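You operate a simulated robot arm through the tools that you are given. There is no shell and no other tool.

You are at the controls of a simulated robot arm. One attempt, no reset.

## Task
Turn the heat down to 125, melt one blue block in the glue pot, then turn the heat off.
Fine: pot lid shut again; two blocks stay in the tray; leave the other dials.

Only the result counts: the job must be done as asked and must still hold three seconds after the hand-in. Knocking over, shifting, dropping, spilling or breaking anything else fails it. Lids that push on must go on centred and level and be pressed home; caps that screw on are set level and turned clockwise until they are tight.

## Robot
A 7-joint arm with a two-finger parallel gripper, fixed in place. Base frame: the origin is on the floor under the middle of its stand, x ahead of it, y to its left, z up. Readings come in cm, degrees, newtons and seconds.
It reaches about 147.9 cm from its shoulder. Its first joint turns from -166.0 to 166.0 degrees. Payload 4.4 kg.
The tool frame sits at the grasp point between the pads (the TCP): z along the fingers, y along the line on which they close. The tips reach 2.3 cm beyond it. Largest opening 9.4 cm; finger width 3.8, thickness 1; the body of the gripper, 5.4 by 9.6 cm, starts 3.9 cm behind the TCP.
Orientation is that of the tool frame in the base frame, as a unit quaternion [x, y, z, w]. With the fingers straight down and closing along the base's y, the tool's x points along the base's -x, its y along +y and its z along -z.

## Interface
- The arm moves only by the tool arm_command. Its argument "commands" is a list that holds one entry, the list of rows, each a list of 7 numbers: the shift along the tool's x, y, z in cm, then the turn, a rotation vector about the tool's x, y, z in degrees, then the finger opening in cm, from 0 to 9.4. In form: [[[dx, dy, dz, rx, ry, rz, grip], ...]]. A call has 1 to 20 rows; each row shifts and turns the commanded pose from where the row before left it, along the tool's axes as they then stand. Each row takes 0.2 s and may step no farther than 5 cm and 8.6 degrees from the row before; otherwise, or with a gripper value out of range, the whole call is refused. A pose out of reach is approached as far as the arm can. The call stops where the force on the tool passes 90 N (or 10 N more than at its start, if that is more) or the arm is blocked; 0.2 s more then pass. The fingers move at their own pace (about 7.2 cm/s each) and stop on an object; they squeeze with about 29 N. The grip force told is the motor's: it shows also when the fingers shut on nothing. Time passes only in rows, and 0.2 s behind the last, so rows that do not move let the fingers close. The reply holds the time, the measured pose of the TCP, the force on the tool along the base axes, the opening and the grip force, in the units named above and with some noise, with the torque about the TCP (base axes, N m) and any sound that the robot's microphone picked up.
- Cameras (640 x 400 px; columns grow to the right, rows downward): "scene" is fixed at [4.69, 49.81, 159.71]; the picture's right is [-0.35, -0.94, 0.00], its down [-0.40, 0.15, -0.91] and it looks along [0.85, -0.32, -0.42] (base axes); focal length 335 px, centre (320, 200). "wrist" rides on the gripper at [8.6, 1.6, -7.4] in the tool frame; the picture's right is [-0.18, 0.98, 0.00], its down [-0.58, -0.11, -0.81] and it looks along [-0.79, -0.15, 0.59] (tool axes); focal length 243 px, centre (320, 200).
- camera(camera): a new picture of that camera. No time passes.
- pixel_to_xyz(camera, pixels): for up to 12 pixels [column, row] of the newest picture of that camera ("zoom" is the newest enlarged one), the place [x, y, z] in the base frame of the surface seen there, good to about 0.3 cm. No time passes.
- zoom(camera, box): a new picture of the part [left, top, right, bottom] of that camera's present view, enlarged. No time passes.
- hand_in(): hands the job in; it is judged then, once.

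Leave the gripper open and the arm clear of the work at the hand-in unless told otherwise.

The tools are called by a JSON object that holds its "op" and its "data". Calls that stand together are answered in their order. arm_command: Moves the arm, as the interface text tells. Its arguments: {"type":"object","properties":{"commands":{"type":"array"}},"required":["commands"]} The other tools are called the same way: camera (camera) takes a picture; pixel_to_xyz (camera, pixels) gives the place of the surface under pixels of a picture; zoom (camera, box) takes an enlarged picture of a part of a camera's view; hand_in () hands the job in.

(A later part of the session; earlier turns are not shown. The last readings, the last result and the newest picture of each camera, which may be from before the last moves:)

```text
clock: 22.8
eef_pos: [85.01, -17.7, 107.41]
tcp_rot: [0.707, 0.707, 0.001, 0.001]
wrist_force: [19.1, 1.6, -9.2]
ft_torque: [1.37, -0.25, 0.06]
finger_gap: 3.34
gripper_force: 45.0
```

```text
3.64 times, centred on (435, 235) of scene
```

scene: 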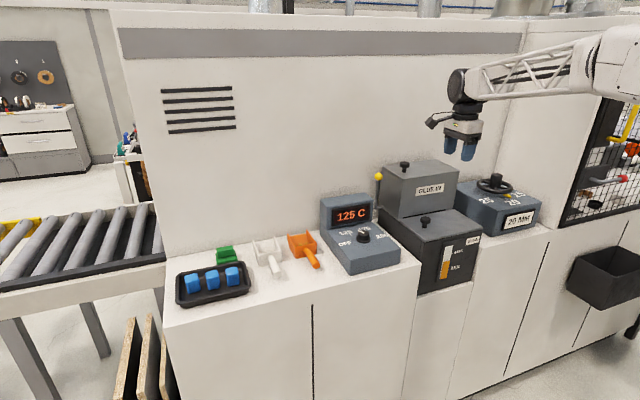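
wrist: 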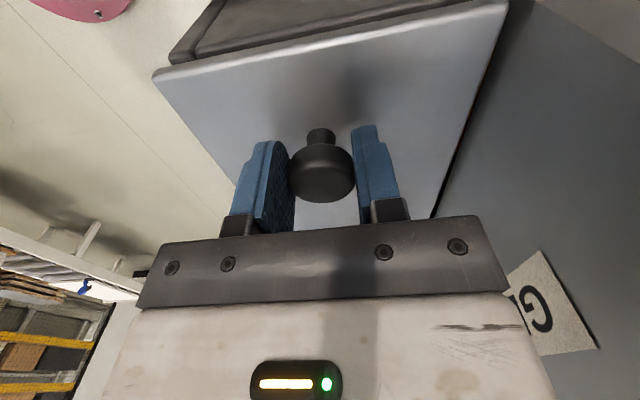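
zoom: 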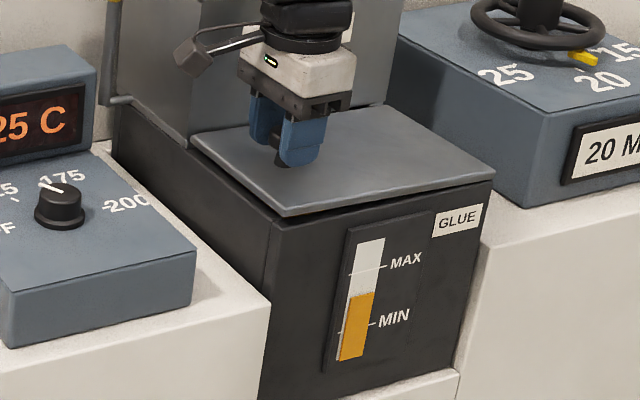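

The left edge has risen and the force is mild. I'll measure the lid's corner heights in this picture to confirm how it tilts.

{"op": "camera", "data": {"camera": "scene"}}

{"op": "pixel_to_xyz", "data": {"camera": "scene", "pixels": [[426, 237], [482, 225], [402, 217], [455, 212], [465, 222], [440, 226], [415, 225], [470, 226]]}}

{"op": "pixel_to_xyz", "data": {"camera": "wrist", "pixels": [[170, 78], [490, 15], [340, 60], [320, 215], [430, 200], [200, 140], [440, 100], [300, 100]]}}

```text
taken
```

scene: 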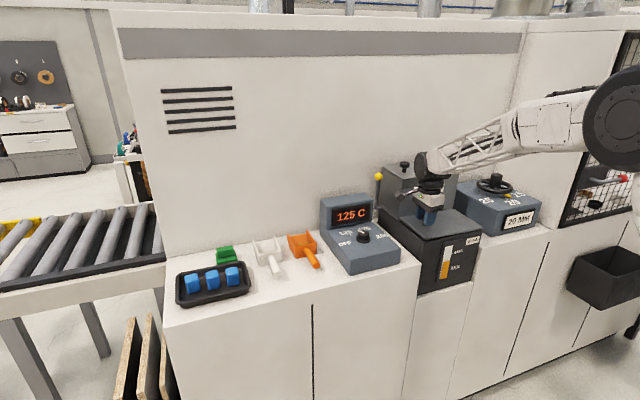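

```text
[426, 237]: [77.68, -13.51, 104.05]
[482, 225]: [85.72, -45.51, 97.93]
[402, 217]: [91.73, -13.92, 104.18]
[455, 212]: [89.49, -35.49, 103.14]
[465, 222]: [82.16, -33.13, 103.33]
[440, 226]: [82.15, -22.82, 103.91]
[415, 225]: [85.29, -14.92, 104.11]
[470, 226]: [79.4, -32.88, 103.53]
```

```text
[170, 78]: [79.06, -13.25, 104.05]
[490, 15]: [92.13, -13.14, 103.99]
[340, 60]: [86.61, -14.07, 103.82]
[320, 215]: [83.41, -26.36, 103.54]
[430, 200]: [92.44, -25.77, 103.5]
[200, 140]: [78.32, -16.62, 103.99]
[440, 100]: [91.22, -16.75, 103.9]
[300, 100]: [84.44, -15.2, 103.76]
```

The lid's left edge is up 1 cm and its right edge hasn't moved, so it swings about the right edge near y −36.4. I'll follow that arc, tilting the hand with the lid 5° per step, three steps first to check the forces.

{"op": "arm_command", "data": {"commands": [[[-0.49, 0, -1.61, 0, 5, 0, 2.4], [-0.49, 0, -1.61, 0, 5, 0, 2.4], [-0.49, 0, -1.61, 0, 5, 0, 2.4]]]}}

{"op": "camera", "data": {"camera": "wrist"}}

{"op": "zoom", "data": {"camera": "scene", "box": [355, 150, 515, 290]}}

```text
clock: 23.6
eef_pos: [84.94, -19.56, 112.17]
tcp_rot: [0.701, 0.701, 0.094, -0.091]
wrist_force: [39.2, -0.7, -0.4]
ft_torque: [-0.6, -0.57, 0.0]
finger_gap: 3.33
gripper_force: 45.3
```

```text
taken
```

wrist: 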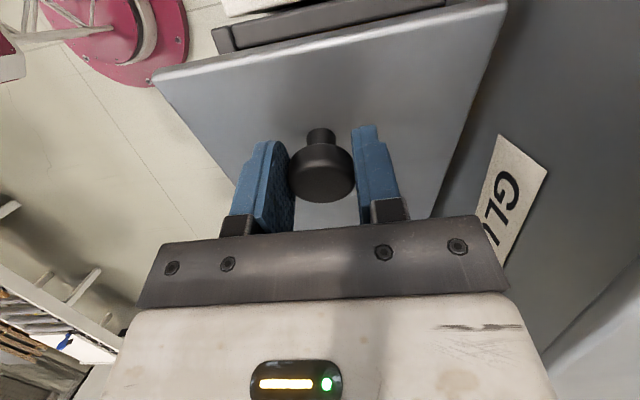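

```text
2.86 times, centred on (435, 220) of scene
```

zoom: 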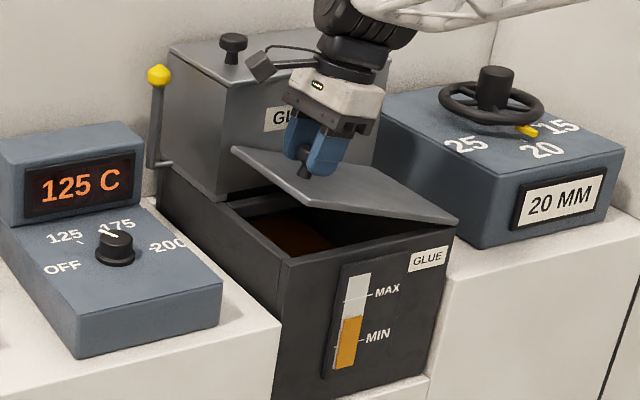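

The lid opens on its right-hand hinge and amber glue shows in the tank below. A 39 N sideways force along +x has built up, so I'll shift 0.15 cm to +x to relieve it and keep following the arc.

{"op": "arm_command", "data": {"commands": [[[0, 0.15, 0, 0, 0, 0, 2.4], [-0.49, 0, -1.61, 0, 5, 0, 2.4], [-0.49, 0, -1.61, 0, 5, 0, 2.4], [-0.49, 0, -1.61, 0, 5, 0, 2.4], [-0.49, 0, -1.61, 0, 5, 0, 2.4]]]}}

{"op": "camera", "data": {"camera": "wrist"}}

{"op": "zoom", "data": {"camera": "scene", "box": [355, 150, 515, 290]}}

```text
clock: 24.8
eef_pos: [84.92, -23.78, 117.31]
tcp_rot: [0.673, 0.675, 0.214, -0.212]
wrist_force: [-30.1, 18.7, 18.2]
ft_torque: [-0.15, 0.57, 0.12]
finger_gap: 3.32
gripper_force: 44.7
```

```text
taken
```

wrist: 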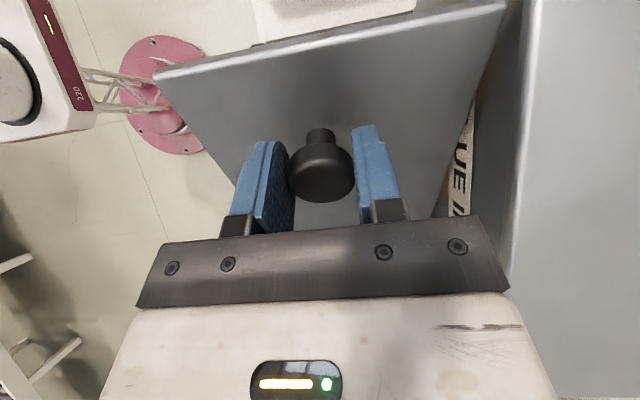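

```text
2.86 times, centred on (435, 220) of scene
```

zoom: 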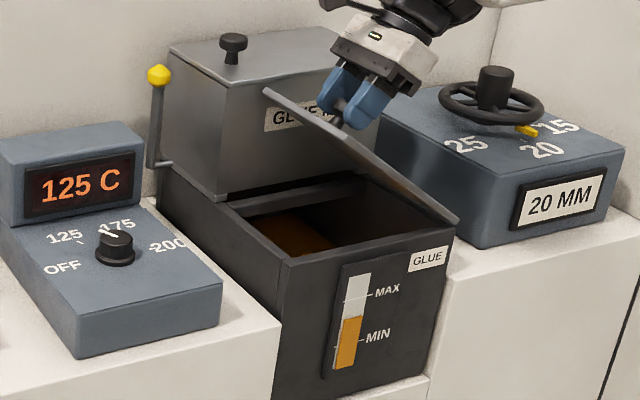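

The lid is at about 38° and the pot interior is opening up. I'll take out the small sideways and radial offsets and continue up the arc another 25°.

{"op": "arm_command", "data": {"commands": [[[0.1, -0.08, -0.02, 0, 0, 0, 2.4], [-0.49, 0, -1.61, 0, 5, 0, 2.4], [-0.49, 0, -1.61, 0, 5, 0, 2.4], [-0.49, 0, -1.61, 0, 5, 0, 2.4], [-0.49, 0, -1.61, 0, 5, 0, 2.4], [-0.49, 0, -1.61, 0, 5, 0, 2.4]]]}}

{"op": "camera", "data": {"camera": "scene"}}

{"op": "zoom", "data": {"camera": "scene", "box": [355, 150, 515, 290]}}

```text
clock: 26.2
eef_pos: [84.92, -31.16, 121.41]
tcp_rot: [0.611, 0.613, 0.355, -0.353]
wrist_force: [9.2, 4.4, 13.7]
ft_torque: [-0.42, -0.05, -0.06]
finger_gap: 3.32
gripper_force: 45.1
```

```text
taken
```

scene: 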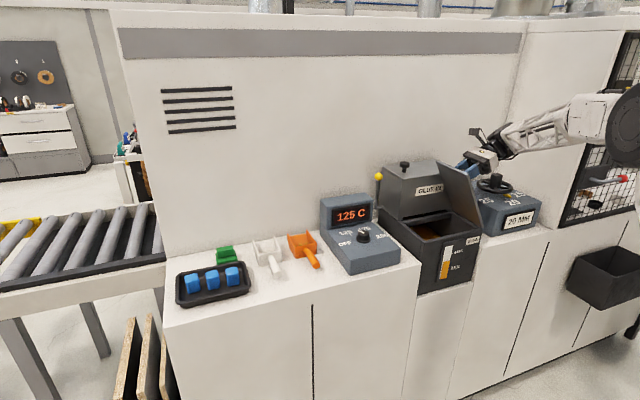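

```text
2.86 times, centred on (435, 220) of scene
```

zoom: 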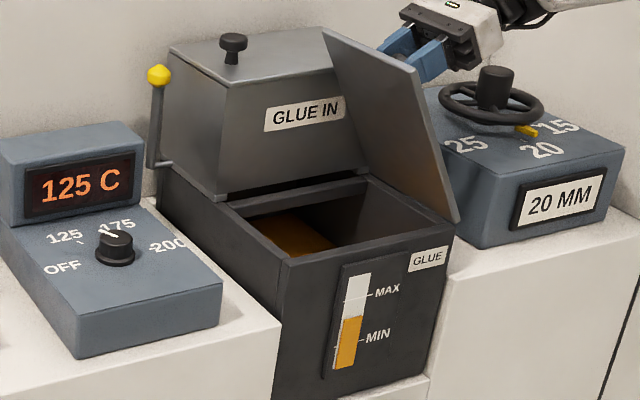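

The lid is at about 63° with low forces. Before going further I'll check the handwheel's height against the hand's path.

{"op": "pixel_to_xyz", "data": {"camera": "scene", "pixels": [[496, 177], [496, 190], [480, 186], [510, 188], [475, 165], [480, 158], [500, 150], [520, 145], [440, 160], [462, 170], [415, 220], [430, 235]]}}

{"op": "camera", "data": {"camera": "wrist"}}

```text
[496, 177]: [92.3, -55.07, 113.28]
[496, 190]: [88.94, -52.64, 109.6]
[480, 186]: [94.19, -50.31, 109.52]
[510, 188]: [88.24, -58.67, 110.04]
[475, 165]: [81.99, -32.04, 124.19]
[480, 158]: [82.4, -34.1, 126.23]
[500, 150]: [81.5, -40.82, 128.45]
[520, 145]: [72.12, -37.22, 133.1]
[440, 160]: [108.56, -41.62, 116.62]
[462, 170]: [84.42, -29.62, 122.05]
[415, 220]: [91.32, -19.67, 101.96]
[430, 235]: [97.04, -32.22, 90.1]
```

```text
taken
```

wrist: 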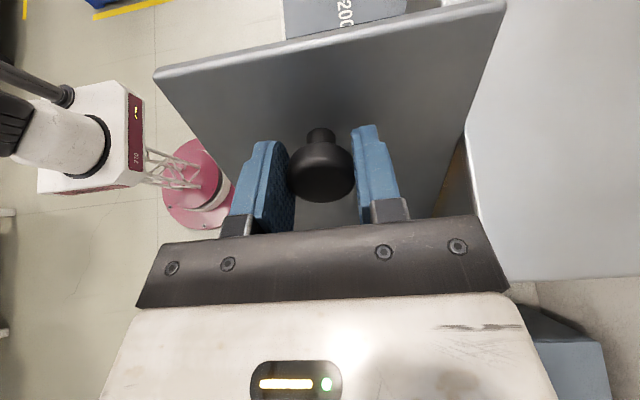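

The handwheel rim is at z 110 and its hub at 113.3, and the hand will pass at about z 118 or higher. I'll continue the arc 20° more and check again.

{"op": "arm_command", "data": {"commands": [[[-0.49, 0, -1.61, 0, 5, 0, 2.4], [-0.49, 0, -1.61, 0, 5, 0, 2.4], [-0.49, 0, -1.61, 0, 5, 0, 2.4], [-0.49, 0, -1.61, 0, 5, 0, 2.4]]]}}

{"op": "camera", "data": {"camera": "scene"}}

{"op": "zoom", "data": {"camera": "scene", "box": [380, 120, 560, 290]}}

```text
clock: 27.2
eef_pos: [84.85, -37.68, 122.14]
tcp_rot: [0.541, 0.544, 0.456, -0.452]
wrist_force: [53.5, 4.1, 32.3]
ft_torque: [0.68, -0.49, -0.6]
finger_gap: 3.38
gripper_force: 44.6
```

```text
taken
```

scene: 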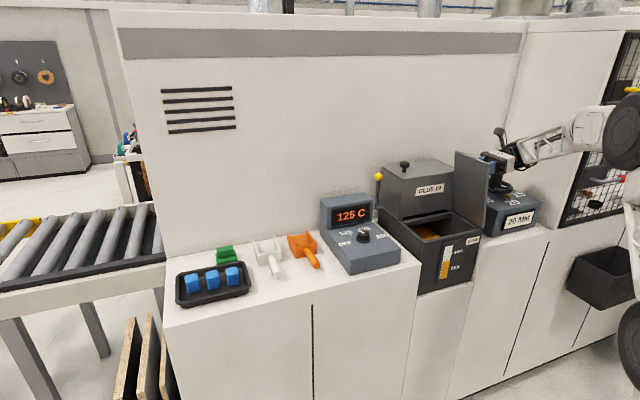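

```text
2.35 times, centred on (470, 205) of scene
```

zoom: 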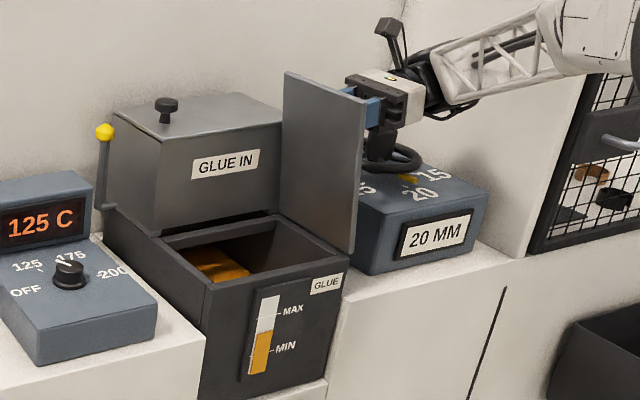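

The lid is at about 83°. Sideways force has grown to 53 N, so I'll relieve it by 0.2 cm in x and 0.12 cm upward, hold, and read again.

{"op": "arm_command", "data": {"commands": [[[0.12, 0.2, 0, 0, 0, 0, 2.4], [0, 0, 0, 0, 0, 0, 2.4]]]}}

{"op": "camera", "data": {"camera": "wrist"}}

```text
clock: 27.8
eef_pos: [84.9, -37.77, 122.03]
tcp_rot: [0.541, 0.542, 0.455, -0.454]
wrist_force: [-8.0, 3.4, 21.6]
ft_torque: [1.04, 0.09, 0.26]
finger_gap: 3.32
gripper_force: 45.4
```

```text
taken
```

wrist: 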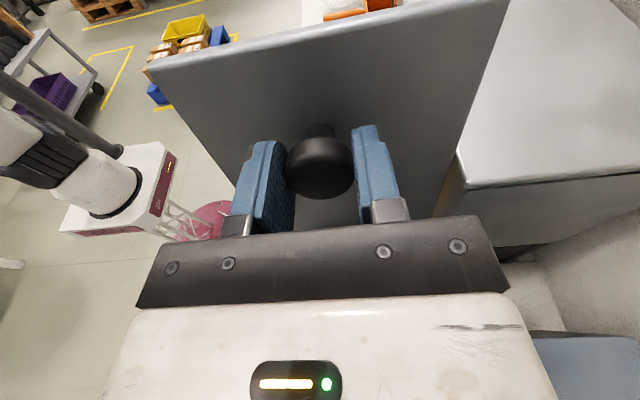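

There's a 1 Nm torque and the knob looks slightly tilted in the grip, so the lid may be nearing a stop. I'll measure points on the lid's face to get its true angle.

{"op": "pixel_to_xyz", "data": {"camera": "wrist", "pixels": [[180, 80], [330, 60], [480, 40], [230, 140], [440, 130], [320, 210], [430, 190], [300, 100]]}}

{"op": "pixel_to_xyz", "data": {"camera": "scene", "pixels": [[458, 155], [485, 163], [465, 190], [480, 200], [462, 205], [483, 222], [485, 175], [470, 170]]}}

```text
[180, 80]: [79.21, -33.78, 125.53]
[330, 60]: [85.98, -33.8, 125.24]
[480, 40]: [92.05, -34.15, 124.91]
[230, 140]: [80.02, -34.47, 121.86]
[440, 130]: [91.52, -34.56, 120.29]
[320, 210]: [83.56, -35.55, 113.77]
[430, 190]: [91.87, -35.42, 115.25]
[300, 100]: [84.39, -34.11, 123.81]
```

```text
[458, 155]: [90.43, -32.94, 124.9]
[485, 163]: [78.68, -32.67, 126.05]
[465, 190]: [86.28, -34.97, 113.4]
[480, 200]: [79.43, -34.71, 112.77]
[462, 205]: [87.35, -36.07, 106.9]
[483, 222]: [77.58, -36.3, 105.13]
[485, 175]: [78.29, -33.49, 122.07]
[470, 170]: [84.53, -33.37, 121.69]
```

The lid stands at about 81.5°, matching the hand. I'll move on in smaller steps with less hand tilt and watch for a hard stop.

{"op": "arm_command", "data": {"commands": [[[-0.245, 0, -0.805, 0, 2, 0, 2.4], [-0.25, 0, -0.805, 0, 2, 0, 2.4], [-0.26, 0, -0.8, 0, 2, 0, 2.4]]]}}

{"op": "zoom", "data": {"camera": "scene", "box": [380, 120, 560, 290]}}

{"op": "camera", "data": {"camera": "wrist"}}

```text
clock: 28.6
eef_pos: [85.04, -37.75, 121.94]
tcp_rot: [0.541, 0.543, 0.455, -0.454]
wrist_force: [-38.3, -0.4, 15.2]
ft_torque: [-0.05, 0.14, 0.5]
finger_gap: 3.33
gripper_force: 45.3
out of reach, approached as far as the arm can: row 1, 2, 3
```

```text
2.35 times, centred on (470, 205) of scene
```

zoom: 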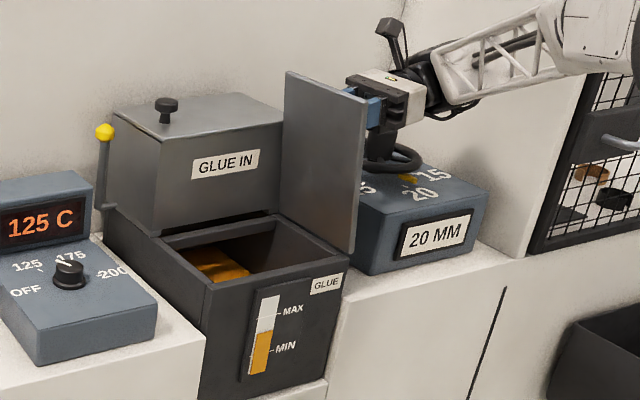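

```text
taken
```

wrist: 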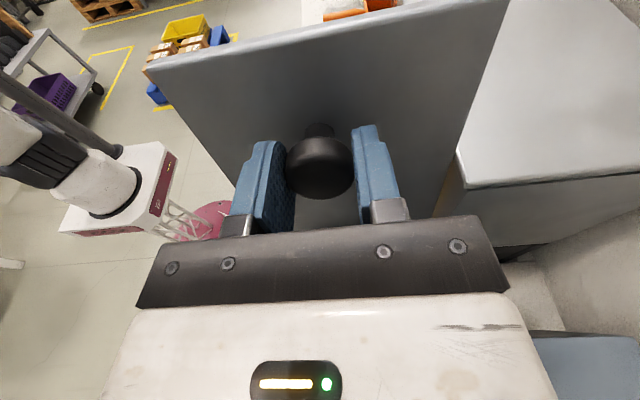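

The arm has reached its limit at this tilt, and the lid hasn't moved. I'll hold for one row to see whether the commanded pose is still out of reach.

{"op": "arm_command", "data": {"commands": [[[0, 0, 0, 0, 0, 0, 2.4]]]}}

```text
clock: 29.0
eef_pos: [85.01, -37.86, 121.98]
tcp_rot: [0.541, 0.543, 0.455, -0.454]
wrist_force: [-46.2, -2.1, 12.0]
ft_torque: [-0.4, 0.15, 0.57]
finger_gap: 3.33
gripper_force: 45.3
```

Holding is fine, so the commanded pose is reachable again. I'll ease the −46 N side force, then keep pushing the lid past vertical while tilting the hand back a little, so the head pivots between the pads.

{"op": "arm_command", "data": {"commands": [[[0, -0.2, 0, 0, 0, 0, 2.4], [-0.295, 0, -1.294, 0, -3, 0, 2.4], [-0.45, 0, -1.242, 0, -3, 0, 2.4]]]}}

{"op": "camera", "data": {"camera": "wrist"}}

{"op": "zoom", "data": {"camera": "scene", "box": [380, 120, 560, 290]}}

```text
clock: 29.8
eef_pos: [85.07, -40.41, 121.54]
tcp_rot: [0.557, 0.558, 0.435, -0.436]
wrist_force: [7.5, 7.5, -4.2]
ft_torque: [1.25, 0.0, -0.05]
finger_gap: 3.35
gripper_force: 44.9
```

```text
taken
```

wrist: 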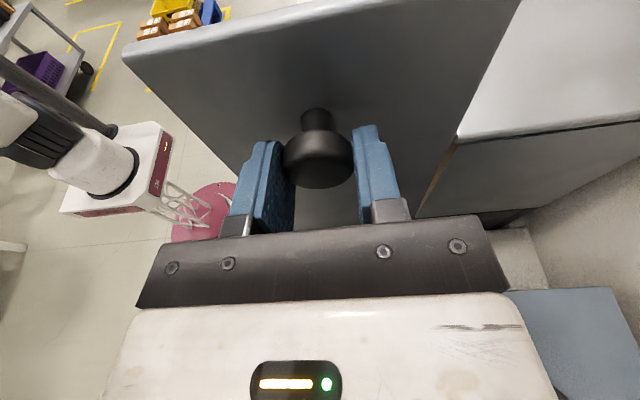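

```text
2.35 times, centred on (470, 205) of scene
```

zoom: 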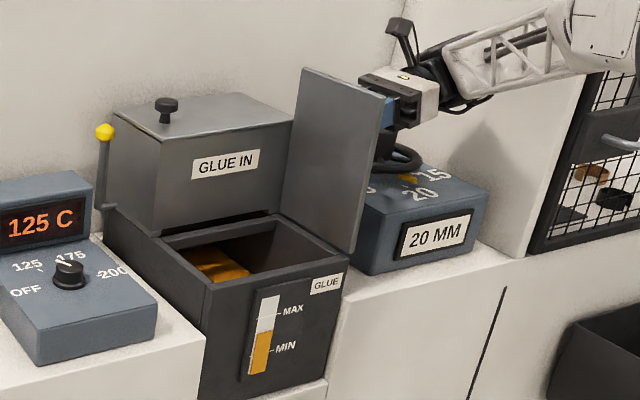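

The lid is nearly vertical and pivots in the grip with low force. I'll continue to about 96° in two more rows and look for a stop.

{"op": "arm_command", "data": {"commands": [[[-0.598, 0, -1.176, 0, -3, 0, 2.4], [-0.738, 0, -1.089, 0, -3, 0, 2.4]]]}}

{"op": "camera", "data": {"camera": "wrist"}}

{"op": "camera", "data": {"camera": "scene"}}

{"op": "zoom", "data": {"camera": "scene", "box": [380, 120, 560, 290]}}

```text
clock: 30.4
eef_pos: [84.97, -43.0, 120.99]
tcp_rot: [0.58, 0.58, 0.406, -0.403]
wrist_force: [24.8, 0.7, 3.2]
ft_torque: [0.4, 0.02, -0.42]
finger_gap: 3.45
gripper_force: 12.0
```

```text
taken
```

wrist: 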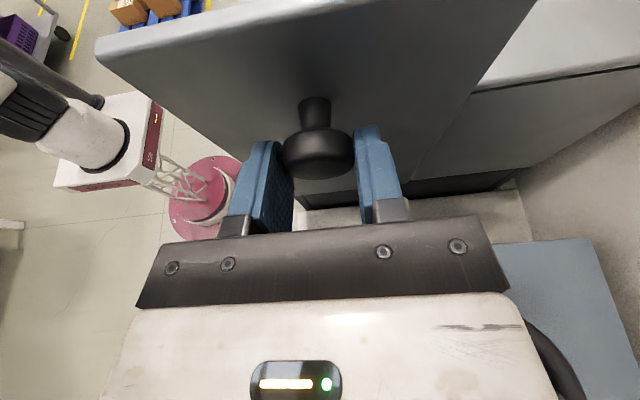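

```text
taken
```

scene: 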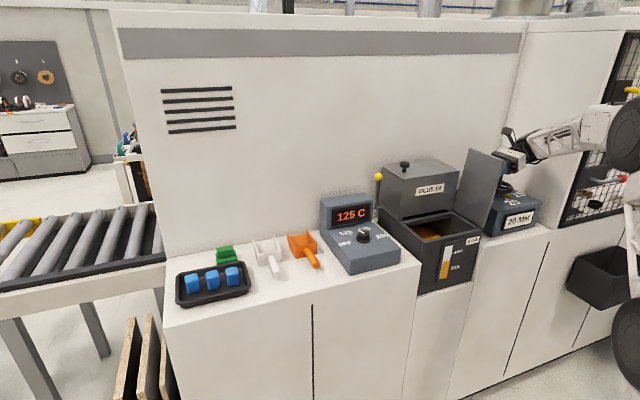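

```text
2.35 times, centred on (470, 205) of scene
```

zoom: 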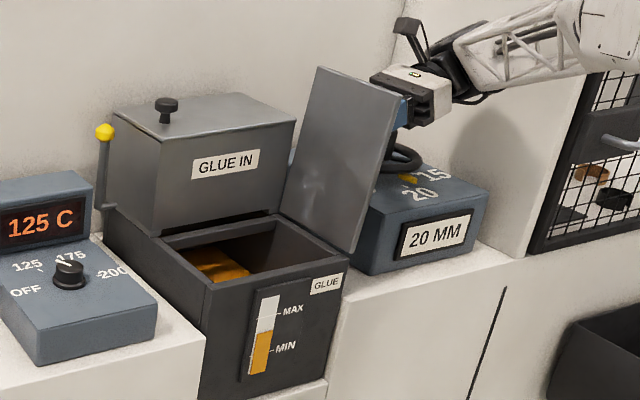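

The lid is at about 97° and still moves freely. I'll go another 4° and check the force before deciding whether it will rest open.

{"op": "arm_command", "data": {"commands": [[[-0.863, 0, -0.986, 0, -3, 0, 2.4], [0, 0, 0, 0, 0, 0, 2.4]]]}}

{"op": "zoom", "data": {"camera": "scene", "box": [380, 120, 560, 290]}}

{"op": "pixel_to_xyz", "data": {"camera": "scene", "pixels": [[473, 155], [500, 162], [478, 185], [490, 195], [465, 205], [485, 215]]}}

```text
clock: 31.0
eef_pos: [84.9, -44.26, 120.38]
tcp_rot: [0.59, 0.591, 0.39, -0.389]
wrist_force: [24.7, 0.4, 5.5]
ft_torque: [0.32, 0.01, -0.47]
finger_gap: 3.48
gripper_force: 12.1
```

```text
2.35 times, centred on (470, 205) of scene
```

zoom: 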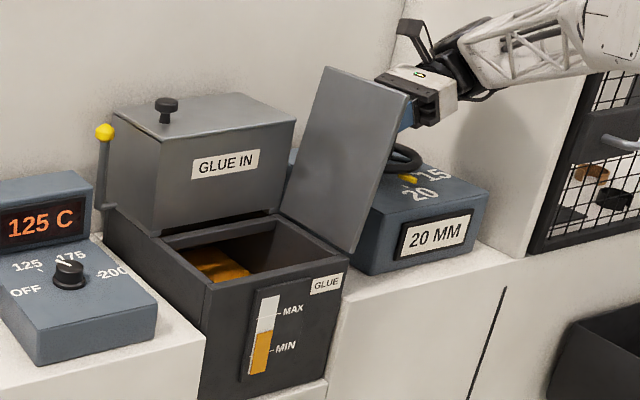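

```text
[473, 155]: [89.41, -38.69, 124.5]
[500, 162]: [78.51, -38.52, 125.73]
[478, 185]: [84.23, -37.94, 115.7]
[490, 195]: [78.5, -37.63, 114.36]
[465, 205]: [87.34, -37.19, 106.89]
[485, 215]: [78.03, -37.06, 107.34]
```

No stop yet and force is low. I'll go on in two more small steps, reading the force for the lid's rest position.

{"op": "arm_command", "data": {"commands": [[[-0.977, 0.1, -0.869, 0, -3, 0, 2.4], [0, 0, 0, 0, 0, 0, 2.4]]]}}

{"op": "camera", "data": {"camera": "wrist"}}

{"op": "zoom", "data": {"camera": "scene", "box": [380, 120, 560, 290]}}

```text
clock: 31.6
eef_pos: [85.12, -45.27, 120.03]
tcp_rot: [0.6, 0.6, 0.375, -0.373]
wrist_force: [14.8, 2.7, 3.5]
ft_torque: [0.85, 0.12, -0.05]
finger_gap: 3.36
gripper_force: 45.3
```

```text
taken
```

wrist: 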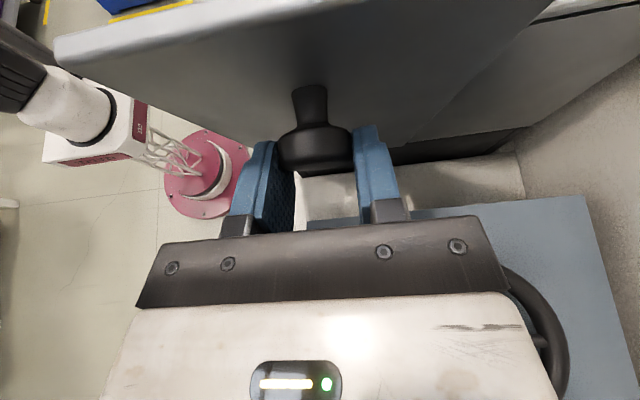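

```text
2.35 times, centred on (470, 205) of scene
```

zoom: 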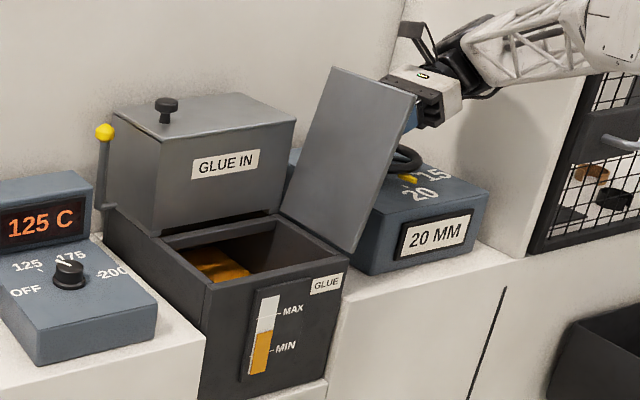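

The lid is at about 104° and the fingertips are right beside its face, so they would catch it if it moved. I'll open the fingers slightly without moving the arm to see whether it stays put.

{"op": "arm_command", "data": {"commands": [[[0, 0, 0, 0, 0, 0, 3.8], [0, 0, 0, 0, 0, 0, 4.5], [0, 0, 0, 0, 0, 0, 4.5], [0, 0, 0, 0, 0, 0, 4.5]]]}}

{"op": "camera", "data": {"camera": "wrist"}}

{"op": "zoom", "data": {"camera": "scene", "box": [380, 120, 560, 290]}}

```text
clock: 32.6
eef_pos: [85.01, -45.38, 120.02]
tcp_rot: [0.599, 0.6, 0.376, -0.374]
wrist_force: [-0.1, 0.5, 0.8]
ft_torque: [0.0, 0.03, 0.0]
finger_gap: 4.52
gripper_force: 0.1
```

```text
taken
```

wrist: 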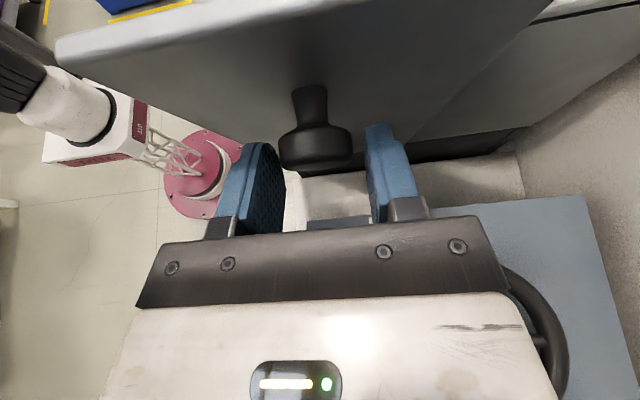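

```text
2.35 times, centred on (470, 205) of scene
```

zoom: 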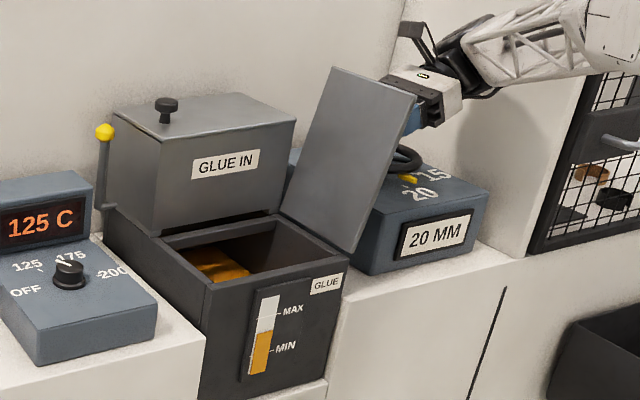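

The lid stays put with zero force on the hand. I'll open a little wider and back straight out along the fingers in small steps, then check the lid again.

{"op": "arm_command", "data": {"commands": [[[0, 0, 0, 0, 0, 0, 6], [0, 0, -1, 0, 0, 0, 6], [0, 0, -1.5, 0, 0, 0, 6], [0, 0, -2, 0, 0, 0, 6]]]}}

{"op": "camera", "data": {"camera": "wrist"}}

{"op": "zoom", "data": {"camera": "scene", "box": [380, 120, 560, 290]}}

```text
clock: 33.6
eef_pos: [84.96, -49.49, 121.84]
tcp_rot: [0.599, 0.6, 0.376, -0.374]
wrist_force: [0.2, -0.8, 0.1]
ft_torque: [-0.01, 0.01, 0.03]
finger_gap: 6.0
gripper_force: 0.2
```

```text
taken
```

wrist: 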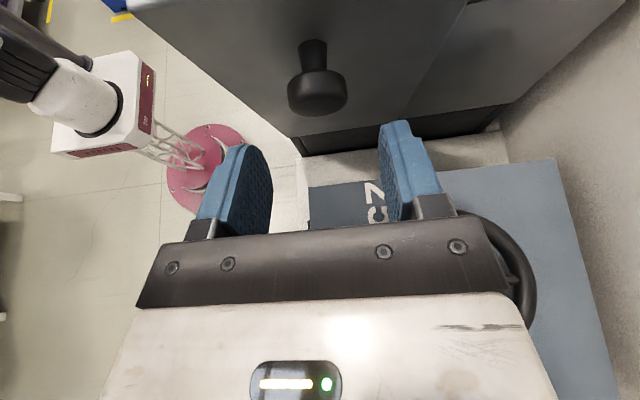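

```text
2.35 times, centred on (470, 205) of scene
```

zoom: 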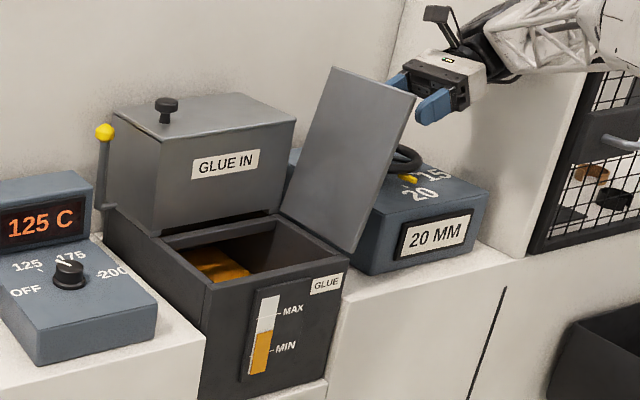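

The lid rests open by itself. I'll raise the hand straight up well above the lid, then tilt it back to vertical.

{"op": "arm_command", "data": {"commands": [[[4.3, 0, -2.1, 0, 0, 0, 6], [4.3, 0, -2.1, 0, 0, 0, 6], [4.3, 0, -2.1, 0, 0, 0, 6], [4.3, 0, -2.1, 0, 0, 0, 6], [0, 0, 0, 0, -8, 0, 6], [0, 0, 0, 0, -8, 0, 6], [0, 0, 0, 0, -8, 0, 6], [0, 0, 0, 0, -8, 0, 6], [0, 0, 0, 0, -8, 0, 6], [0, 0, 0, 0, -8, 0, 6], [0, 0, 0, 0, -8, 0, 6], [0, 0, 0, 0, -8, 0, 6]]]}}

{"op": "camera", "data": {"camera": "wrist"}}

{"op": "camera", "data": {"camera": "scene"}}

```text
clock: 36.2
eef_pos: [80.54, -45.86, 129.76]
tcp_rot: [0.707, 0.708, 0.0, 0.002]
wrist_force: [-0.2, -0.2, 0.3]
ft_torque: [-0.04, 0.03, 0.0]
finger_gap: 6.0
gripper_force: 0.1
out of reach, approached as far as the arm can: row 1, 2, 3, 4
```

```text
taken
```

wrist: 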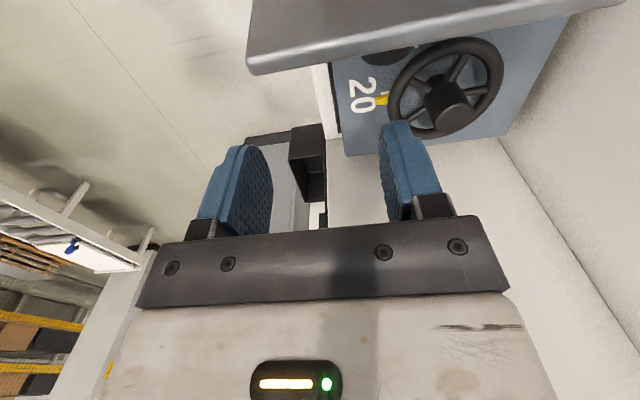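

```text
taken
```

scene: 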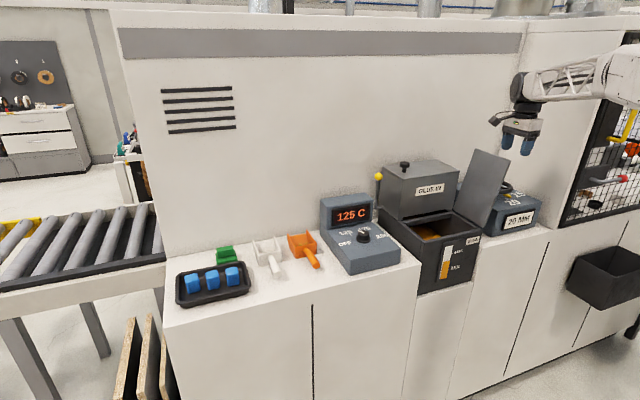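

The display reads 125 C and the lid still stands open. The arm ended at z 130, so I'll rise 14 cm more, then travel left toward the tray.

{"op": "arm_command", "data": {"commands": [[[0, 0, -4.7, 0, 0, 0, 6], [0, 0, -4.7, 0, 0, 0, 6], [0, 0, -4.6, 0, 0, 0, 6], [4.8, 0, 0, 0, 0, 0, 6], [4.8, 0, 0, 0, 0, 0, 6], [4.8, 0, 0, 0, 0, 0, 6], [4.8, 0, 0, 0, 0, 0, 6], [4.8, 0, 0, 0, 0, 0, 6], [4.8, 0, 0, 0, 0, 0, 6], [4.8, 0, 0, 0, 0, 0, 6], [4.8, 0, 0, 0, 0, 0, 6], [4.8, 0, 0, 0, 0, 0, 6], [4.8, 0, 0, 0, 0, 0, 6]]]}}

{"op": "camera", "data": {"camera": "scene"}}

{"op": "zoom", "data": {"camera": "scene", "box": [370, 140, 530, 290]}}

{"op": "camera", "data": {"camera": "wrist"}}

```text
clock: 39.0
eef_pos: [80.35, 1.9, 143.61]
tcp_rot: [0.707, 0.708, 0.0, 0.0]
wrist_force: [0.3, 0.2, -0.1]
ft_torque: [-0.07, 0.03, 0.03]
finger_gap: 6.0
gripper_force: 0.0
```

```text
taken
```

scene: 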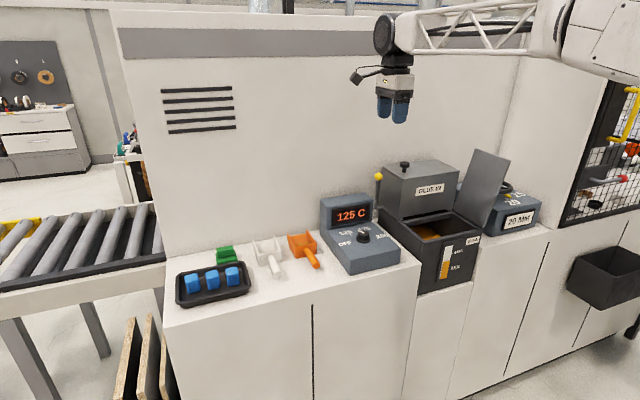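

```text
2.67 times, centred on (450, 215) of scene
```

zoom: 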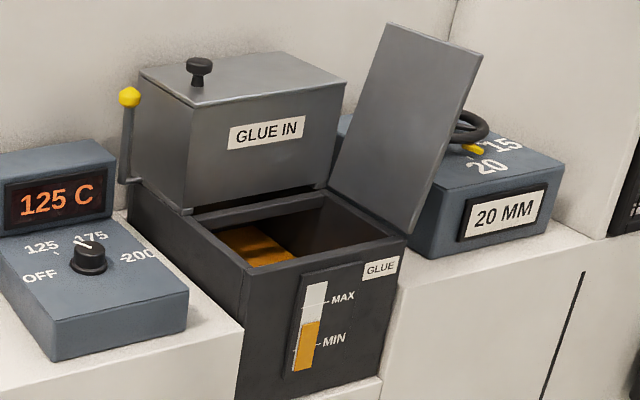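

```text
taken
```

wrist: 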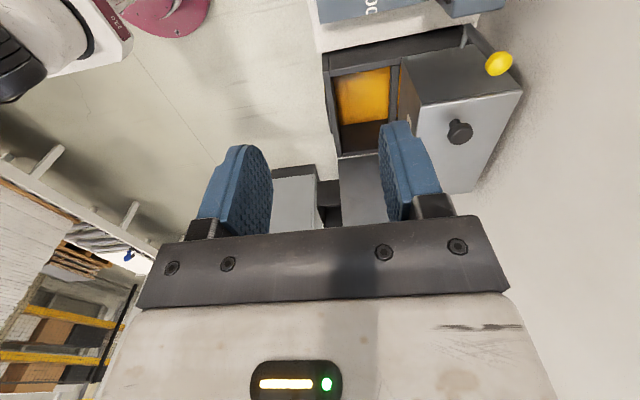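

From here the wrist camera sees into the pot, with amber glue at about (362,95). I'll zoom in and measure the opening and the glue level.

{"op": "zoom", "data": {"camera": "wrist", "box": [300, 20, 480, 180]}}

{"op": "pixel_to_xyz", "data": {"camera": "wrist", "pixels": [[362, 95], [350, 85], [380, 110], [365, 135], [338, 80], [330, 110], [340, 152], [385, 150], [400, 80], [405, 100], [395, 60], [345, 70]]}}

{"op": "pixel_to_xyz", "data": {"camera": "scene", "pixels": [[425, 230], [435, 235], [445, 228], [425, 226], [412, 227], [435, 225], [450, 222], [460, 225], [438, 238], [460, 235]]}}

```text
2.50 times, centred on (390, 100) of wrist
```

zoom: 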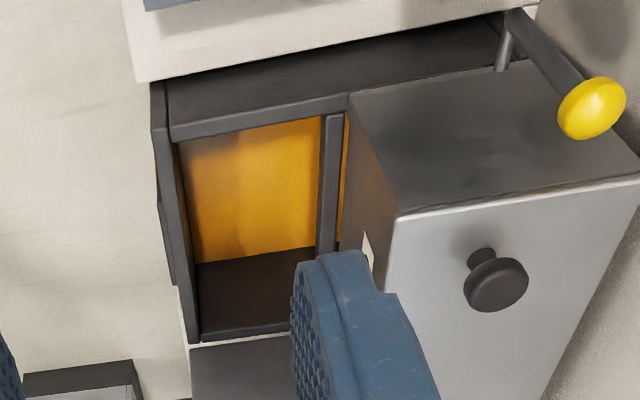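

```text
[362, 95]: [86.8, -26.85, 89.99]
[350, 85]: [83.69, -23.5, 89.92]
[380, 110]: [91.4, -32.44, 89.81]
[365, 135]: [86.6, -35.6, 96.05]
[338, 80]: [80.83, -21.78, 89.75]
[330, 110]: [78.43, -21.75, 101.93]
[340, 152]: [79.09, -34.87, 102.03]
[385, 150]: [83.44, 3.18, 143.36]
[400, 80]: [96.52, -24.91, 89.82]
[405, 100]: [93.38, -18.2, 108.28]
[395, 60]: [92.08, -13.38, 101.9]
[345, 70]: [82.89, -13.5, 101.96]
```

```text
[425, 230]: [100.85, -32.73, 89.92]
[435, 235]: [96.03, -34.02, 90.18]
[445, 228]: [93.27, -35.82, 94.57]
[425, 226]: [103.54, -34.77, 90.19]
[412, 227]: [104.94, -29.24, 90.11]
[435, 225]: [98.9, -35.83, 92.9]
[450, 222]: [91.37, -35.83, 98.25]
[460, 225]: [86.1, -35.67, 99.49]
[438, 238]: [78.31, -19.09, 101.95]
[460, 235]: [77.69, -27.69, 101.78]
```

The glue surface is at z 90 and the pot rim at 102, with the front opening about 12.5 by 21 cm. Now for a block. I'll move left and lower to about 16 cm above the right-hand end of the tray.

{"op": "arm_command", "data": {"commands": [[[3.65, 0.4, 2.2, 0, 0, 0, 7], [3.65, 0.4, 2.2, 0, 0, 0, 7], [3.65, 0.4, 2.2, 0, 0, 0, 7], [3.65, 0.4, 2.2, 0, 0, 0, 7], [3.65, 0.4, 2.2, 0, 0, 0, 7], [3.65, 0.4, 2.2, 0, 0, 0, 7], [3.65, 0.4, 2.2, 0, 0, 0, 7], [3.65, 0.4, 2.2, 0, 0, 0, 7], [3.65, 0.4, 2.2, 0, 0, 0, 7], [3.65, 0.4, 2.2, 0, 0, 0, 7], [3.65, 0.4, 2.2, 0, 0, 0, 7], [3.65, 0.4, 2.2, 0, 0, 0, 7]]]}}

{"op": "camera", "data": {"camera": "wrist"}}

{"op": "zoom", "data": {"camera": "scene", "box": [165, 200, 335, 320]}}

```text
clock: 41.6
eef_pos: [85.57, 46.17, 117.44]
tcp_rot: [0.707, 0.707, 0.001, 0.001]
wrist_force: [-0.2, 0.2, 0.8]
ft_torque: [-0.01, -0.03, -0.04]
finger_gap: 6.99
gripper_force: 0.0
```

```text
taken
```

wrist: 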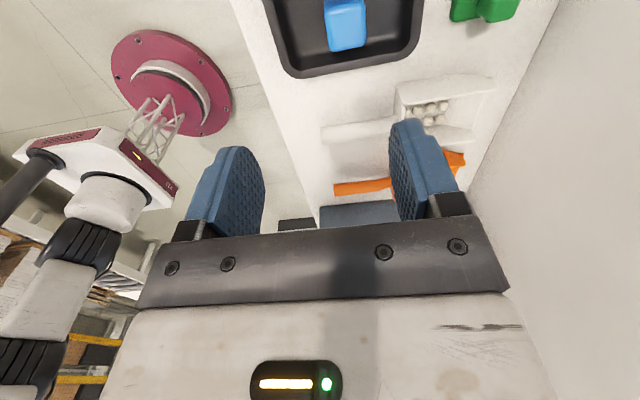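

```text
3.33 times, centred on (250, 260) of scene
```

zoom: 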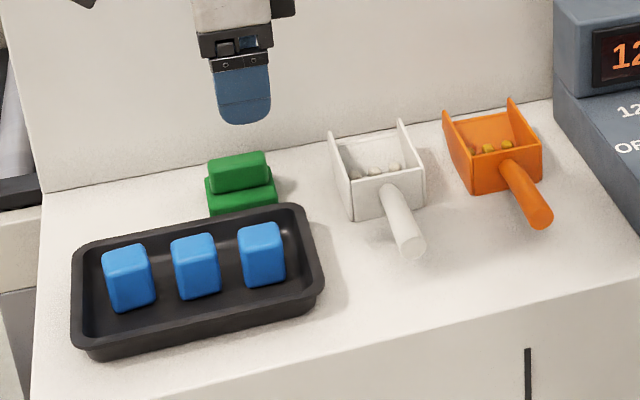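

The right-hand block shows at (348,20) in the wrist picture. I'll zoom on it in both views and measure its faces and the tray rim.

{"op": "zoom", "data": {"camera": "scene", "box": [205, 255, 265, 300]}}

{"op": "pixel_to_xyz", "data": {"camera": "zoom", "pixels": [[240, 150], [290, 120], [330, 110], [220, 130], [320, 150], [280, 200], [340, 190], [225, 190], [290, 270], [440, 200], [300, 330], [400, 150]]}}

{"op": "zoom", "data": {"camera": "wrist", "box": [260, 0, 430, 90]}}

```text
8.89 times, centred on (235, 278) of scene
```

zoom: 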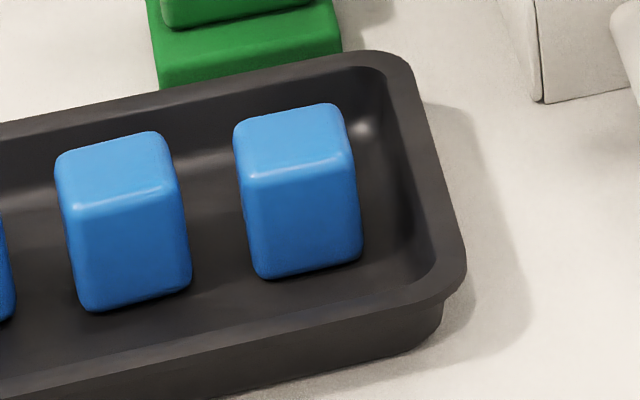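

```text
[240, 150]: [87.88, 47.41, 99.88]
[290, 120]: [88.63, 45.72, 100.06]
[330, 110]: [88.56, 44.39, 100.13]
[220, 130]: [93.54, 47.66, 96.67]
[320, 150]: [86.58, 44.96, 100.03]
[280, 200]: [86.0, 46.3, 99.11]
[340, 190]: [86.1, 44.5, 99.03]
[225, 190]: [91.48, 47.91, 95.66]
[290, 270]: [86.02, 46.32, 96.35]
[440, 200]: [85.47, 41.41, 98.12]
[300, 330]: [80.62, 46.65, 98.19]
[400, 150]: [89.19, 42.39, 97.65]
```

```text
3.76 times, centred on (345, 45) of wrist
```

zoom: 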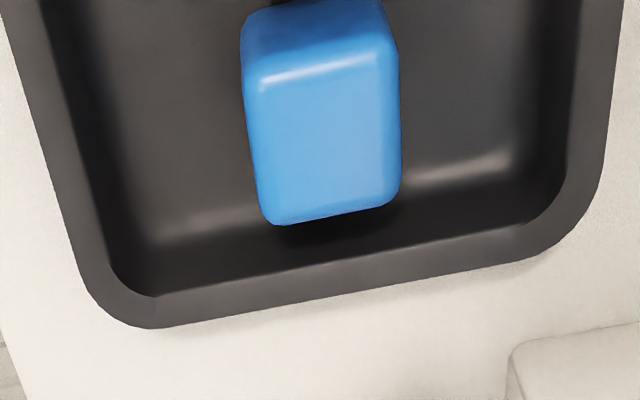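

The block is about 3 by 3.5 by 4.4 cm with its top at z 100 and centre near (87.4, 45.8), and the tray rim is at 98.15. I'll come down to about 8 cm above it and look again before gripping.

{"op": "arm_command", "data": {"commands": [[[-0.21, 0.94, 4.5, 0, 0, 0, 5.6], [-0.21, 0.94, 4.5, 0, 0, 0, 5.6], [0, 0, 0, 0, 0, 0, 5.6]]]}}

{"op": "camera", "data": {"camera": "wrist"}}

{"op": "zoom", "data": {"camera": "wrist", "box": [220, 20, 440, 180]}}

```text
clock: 42.4
eef_pos: [87.41, 45.66, 108.11]
tcp_rot: [0.707, 0.707, 0.001, 0.001]
wrist_force: [0.2, 0.9, 0.2]
ft_torque: [0.02, -0.03, 0.02]
finger_gap: 5.62
gripper_force: 0.1
```

```text
taken
```

wrist: 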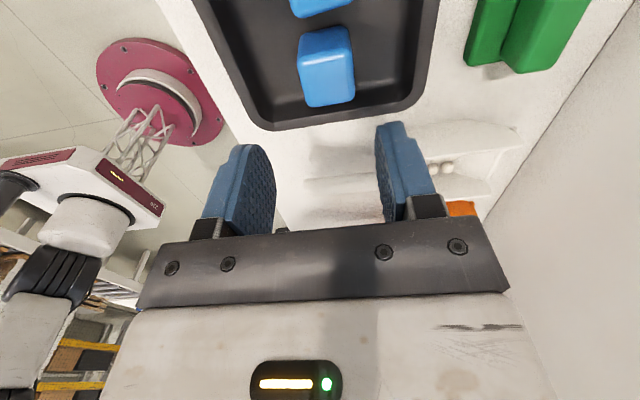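

```text
2.50 times, centred on (330, 100) of wrist
```

zoom: 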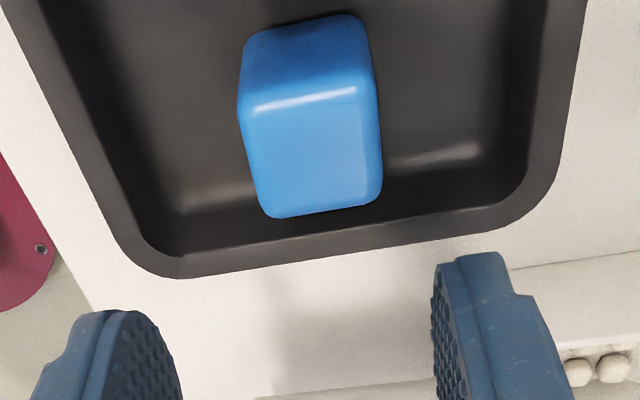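

In this upside-down view, the block's top face is the lower patch of blue. I'll measure its corners to get the centre and turn.

{"op": "pixel_to_xyz", "data": {"camera": "zoom", "pixels": [[255, 115], [355, 100], [375, 190], [272, 208], [315, 155], [245, 160], [378, 150], [325, 208], [305, 105], [245, 60], [365, 40], [300, 250]]}}

```text
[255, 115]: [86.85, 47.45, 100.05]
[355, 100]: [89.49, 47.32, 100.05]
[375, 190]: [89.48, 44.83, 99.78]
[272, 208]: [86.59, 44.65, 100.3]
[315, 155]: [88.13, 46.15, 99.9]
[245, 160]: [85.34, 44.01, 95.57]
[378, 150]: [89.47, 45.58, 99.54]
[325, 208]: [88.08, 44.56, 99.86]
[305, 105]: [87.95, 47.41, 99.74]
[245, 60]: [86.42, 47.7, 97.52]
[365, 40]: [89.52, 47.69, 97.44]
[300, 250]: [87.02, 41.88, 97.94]
```

The top face centre is (88.05, 46.05) and it lines up with the base axes. I'll check where the tray's front and back rims are so the fingers clear them.

{"op": "pixel_to_xyz", "data": {"camera": "zoom", "pixels": [[540, 80], [560, 80], [575, 80], [85, 130], [60, 130], [110, 130], [540, 160], [520, 60]]}}

```text
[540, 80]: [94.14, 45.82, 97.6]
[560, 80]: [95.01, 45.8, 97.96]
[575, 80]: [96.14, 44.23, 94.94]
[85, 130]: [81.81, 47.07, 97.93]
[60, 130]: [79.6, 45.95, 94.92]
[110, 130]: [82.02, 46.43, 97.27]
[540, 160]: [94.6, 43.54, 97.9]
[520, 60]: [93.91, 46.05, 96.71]
```

The tray's inside runs from x 82 to 94, so fingers at 84–92 fit easily. I'll go down around the block's upper half and close on it.

{"op": "arm_command", "data": {"commands": [[[0.39, 0.64, 2.5, 0, 0, 0, 5.6], [0, 0, 3.0, 0, 0, 0, 5.6], [0, 0, 2.8, 0, 0, 0, 5.6], [0, 0, 0, 0, 0, 0, 5.6], [0, 0, 0, 0, 0, 0, 4.2], [0, 0, 0, 0, 0, 0, 3.4], [0, 0, 0, 0, 0, 0, 2.6], [0, 0, 0, 0, 0, 0, 2.6]]]}}

{"op": "camera", "data": {"camera": "wrist"}}

{"op": "zoom", "data": {"camera": "scene", "box": [165, 200, 335, 320]}}

```text
clock: 44.2
eef_pos: [88.18, 45.92, 100.08]
tcp_rot: [0.707, 0.707, 0.001, 0.001]
wrist_force: [0.5, 0.2, -0.1]
ft_torque: [-0.02, 0.0, -0.03]
finger_gap: 3.51
gripper_force: 28.4
```

```text
taken
```

wrist: 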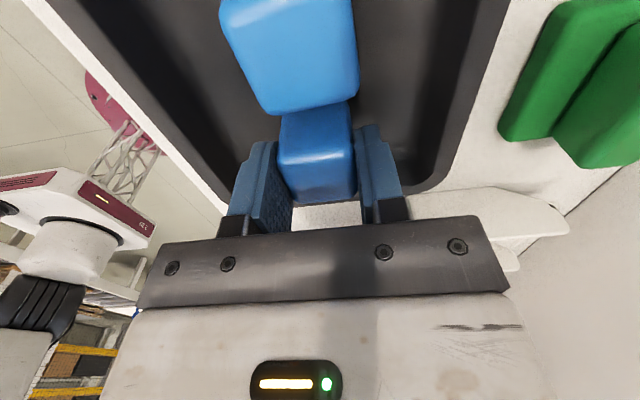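

```text
3.33 times, centred on (250, 260) of scene
```

zoom: 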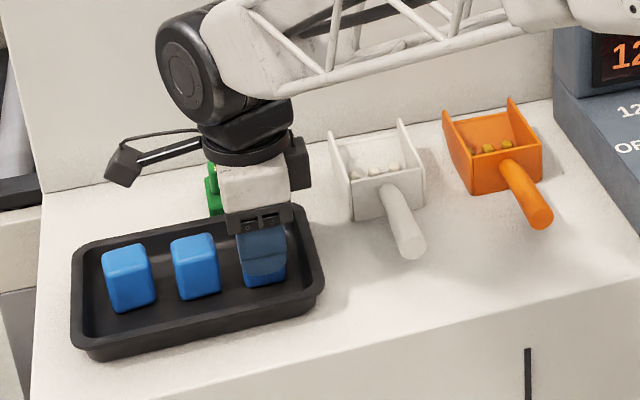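

The block is held at 3.51 cm with 28 N and no side force. I'll lift it straight up, slowly at first, and check it comes cleanly.

{"op": "arm_command", "data": {"commands": [[[0, 0, -0.8, 0, 0, 0, 2.6], [0, 0, -1.5, 0, 0, 0, 2.6], [0, 0, -3, 0, 0, 0, 2.6], [0, 0, -4, 0, 0, 0, 2.6], [0, 0, -4, 0, 0, 0, 2.6], [0, 0, -4, 0, 0, 0, 2.6]]]}}

{"op": "camera", "data": {"camera": "wrist"}}

{"op": "camera", "data": {"camera": "scene"}}

```text
clock: 45.6
eef_pos: [88.05, 46.09, 117.12]
tcp_rot: [0.707, 0.707, 0.0, 0.001]
wrist_force: [0.7, -0.7, -1.3]
ft_torque: [0.03, 0.01, -0.02]
finger_gap: 3.51
gripper_force: 28.7
```

```text
taken
```

wrist: 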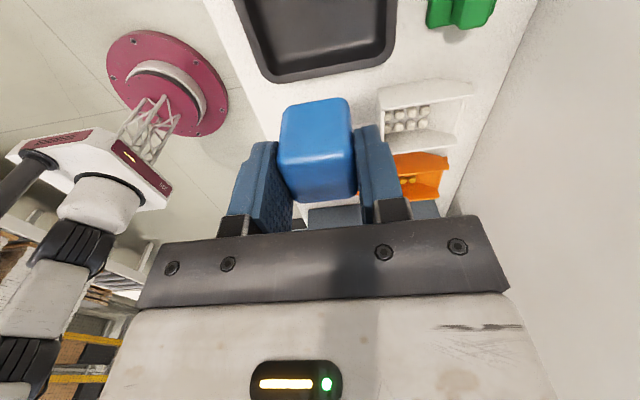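

```text
taken
```

scene: 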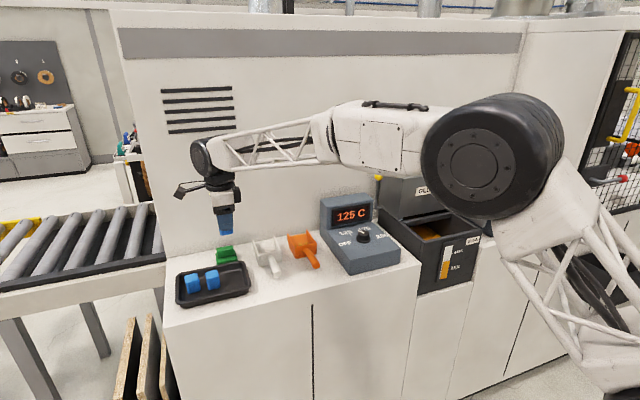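

The block came out cleanly, two blocks remain in the tray, and the display still reads 125 C. I'll carry it to above the pot opening, staying about z 125 and at x 85 to clear the "GLUE IN" box.

{"op": "arm_command", "data": {"commands": [[[-4.44, -0.17, -0.5, 0, 0, 0, 2.6], [-4.44, -0.17, -0.5, 0, 0, 0, 2.6], [-4.44, -0.17, -0.5, 0, 0, 0, 2.6], [-4.44, -0.17, -0.5, 0, 0, 0, 2.6], [-4.44, -0.17, -0.5, 0, 0, 0, 2.6], [-4.44, -0.17, -0.5, 0, 0, 0, 2.6], [-4.44, -0.17, -0.5, 0, 0, 0, 2.6], [-4.44, -0.17, -0.5, 0, 0, 0, 2.6], [-4.44, -0.17, -0.5, 0, 0, 0, 2.6], [-4.44, -0.17, -0.5, 0, 0, 0, 2.6], [-4.44, -0.17, -0.5, 0, 0, 0, 2.6], [-4.44, -0.17, -0.5, 0, 0, 0, 2.6], [-4.44, -0.17, -0.5, 0, 0, 0, 2.6], [-4.44, -0.17, -0.5, 0, 0, 0, 2.6], [-4.44, -0.17, -0.5, 0, 0, 0, 2.6], [-4.44, -0.17, -0.5, 0, 0, 0, 2.6], [0, 0, 0, 0, 0, 0, 2.6]]]}}

{"op": "camera", "data": {"camera": "wrist"}}

{"op": "camera", "data": {"camera": "scene"}}

```text
clock: 49.2
eef_pos: [85.11, -25.04, 125.37]
tcp_rot: [0.707, 0.707, 0.001, 0.001]
wrist_force: [0.3, 0.3, -0.4]
ft_torque: [0.02, -0.01, -0.02]
finger_gap: 3.52
gripper_force: 28.7
```

```text
taken
```

wrist: 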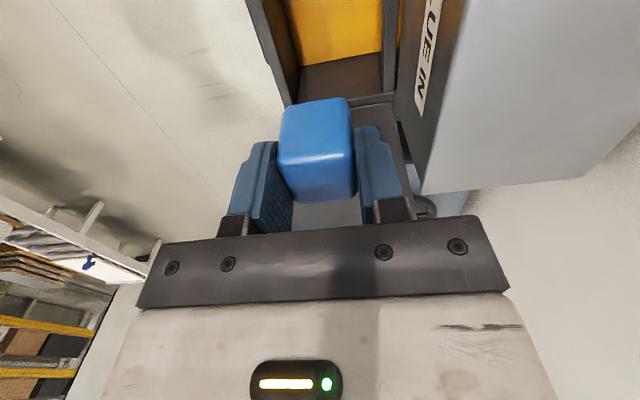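

```text
taken
```

scene: 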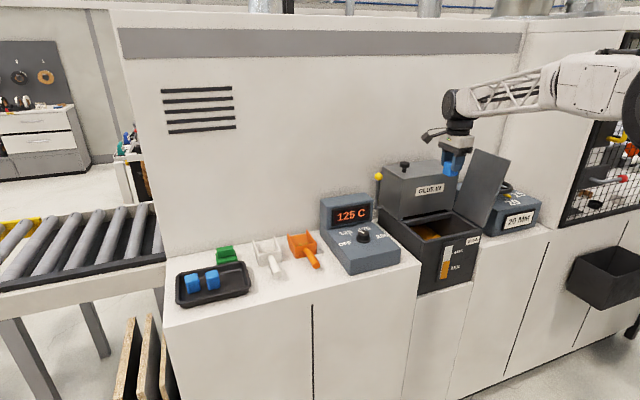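

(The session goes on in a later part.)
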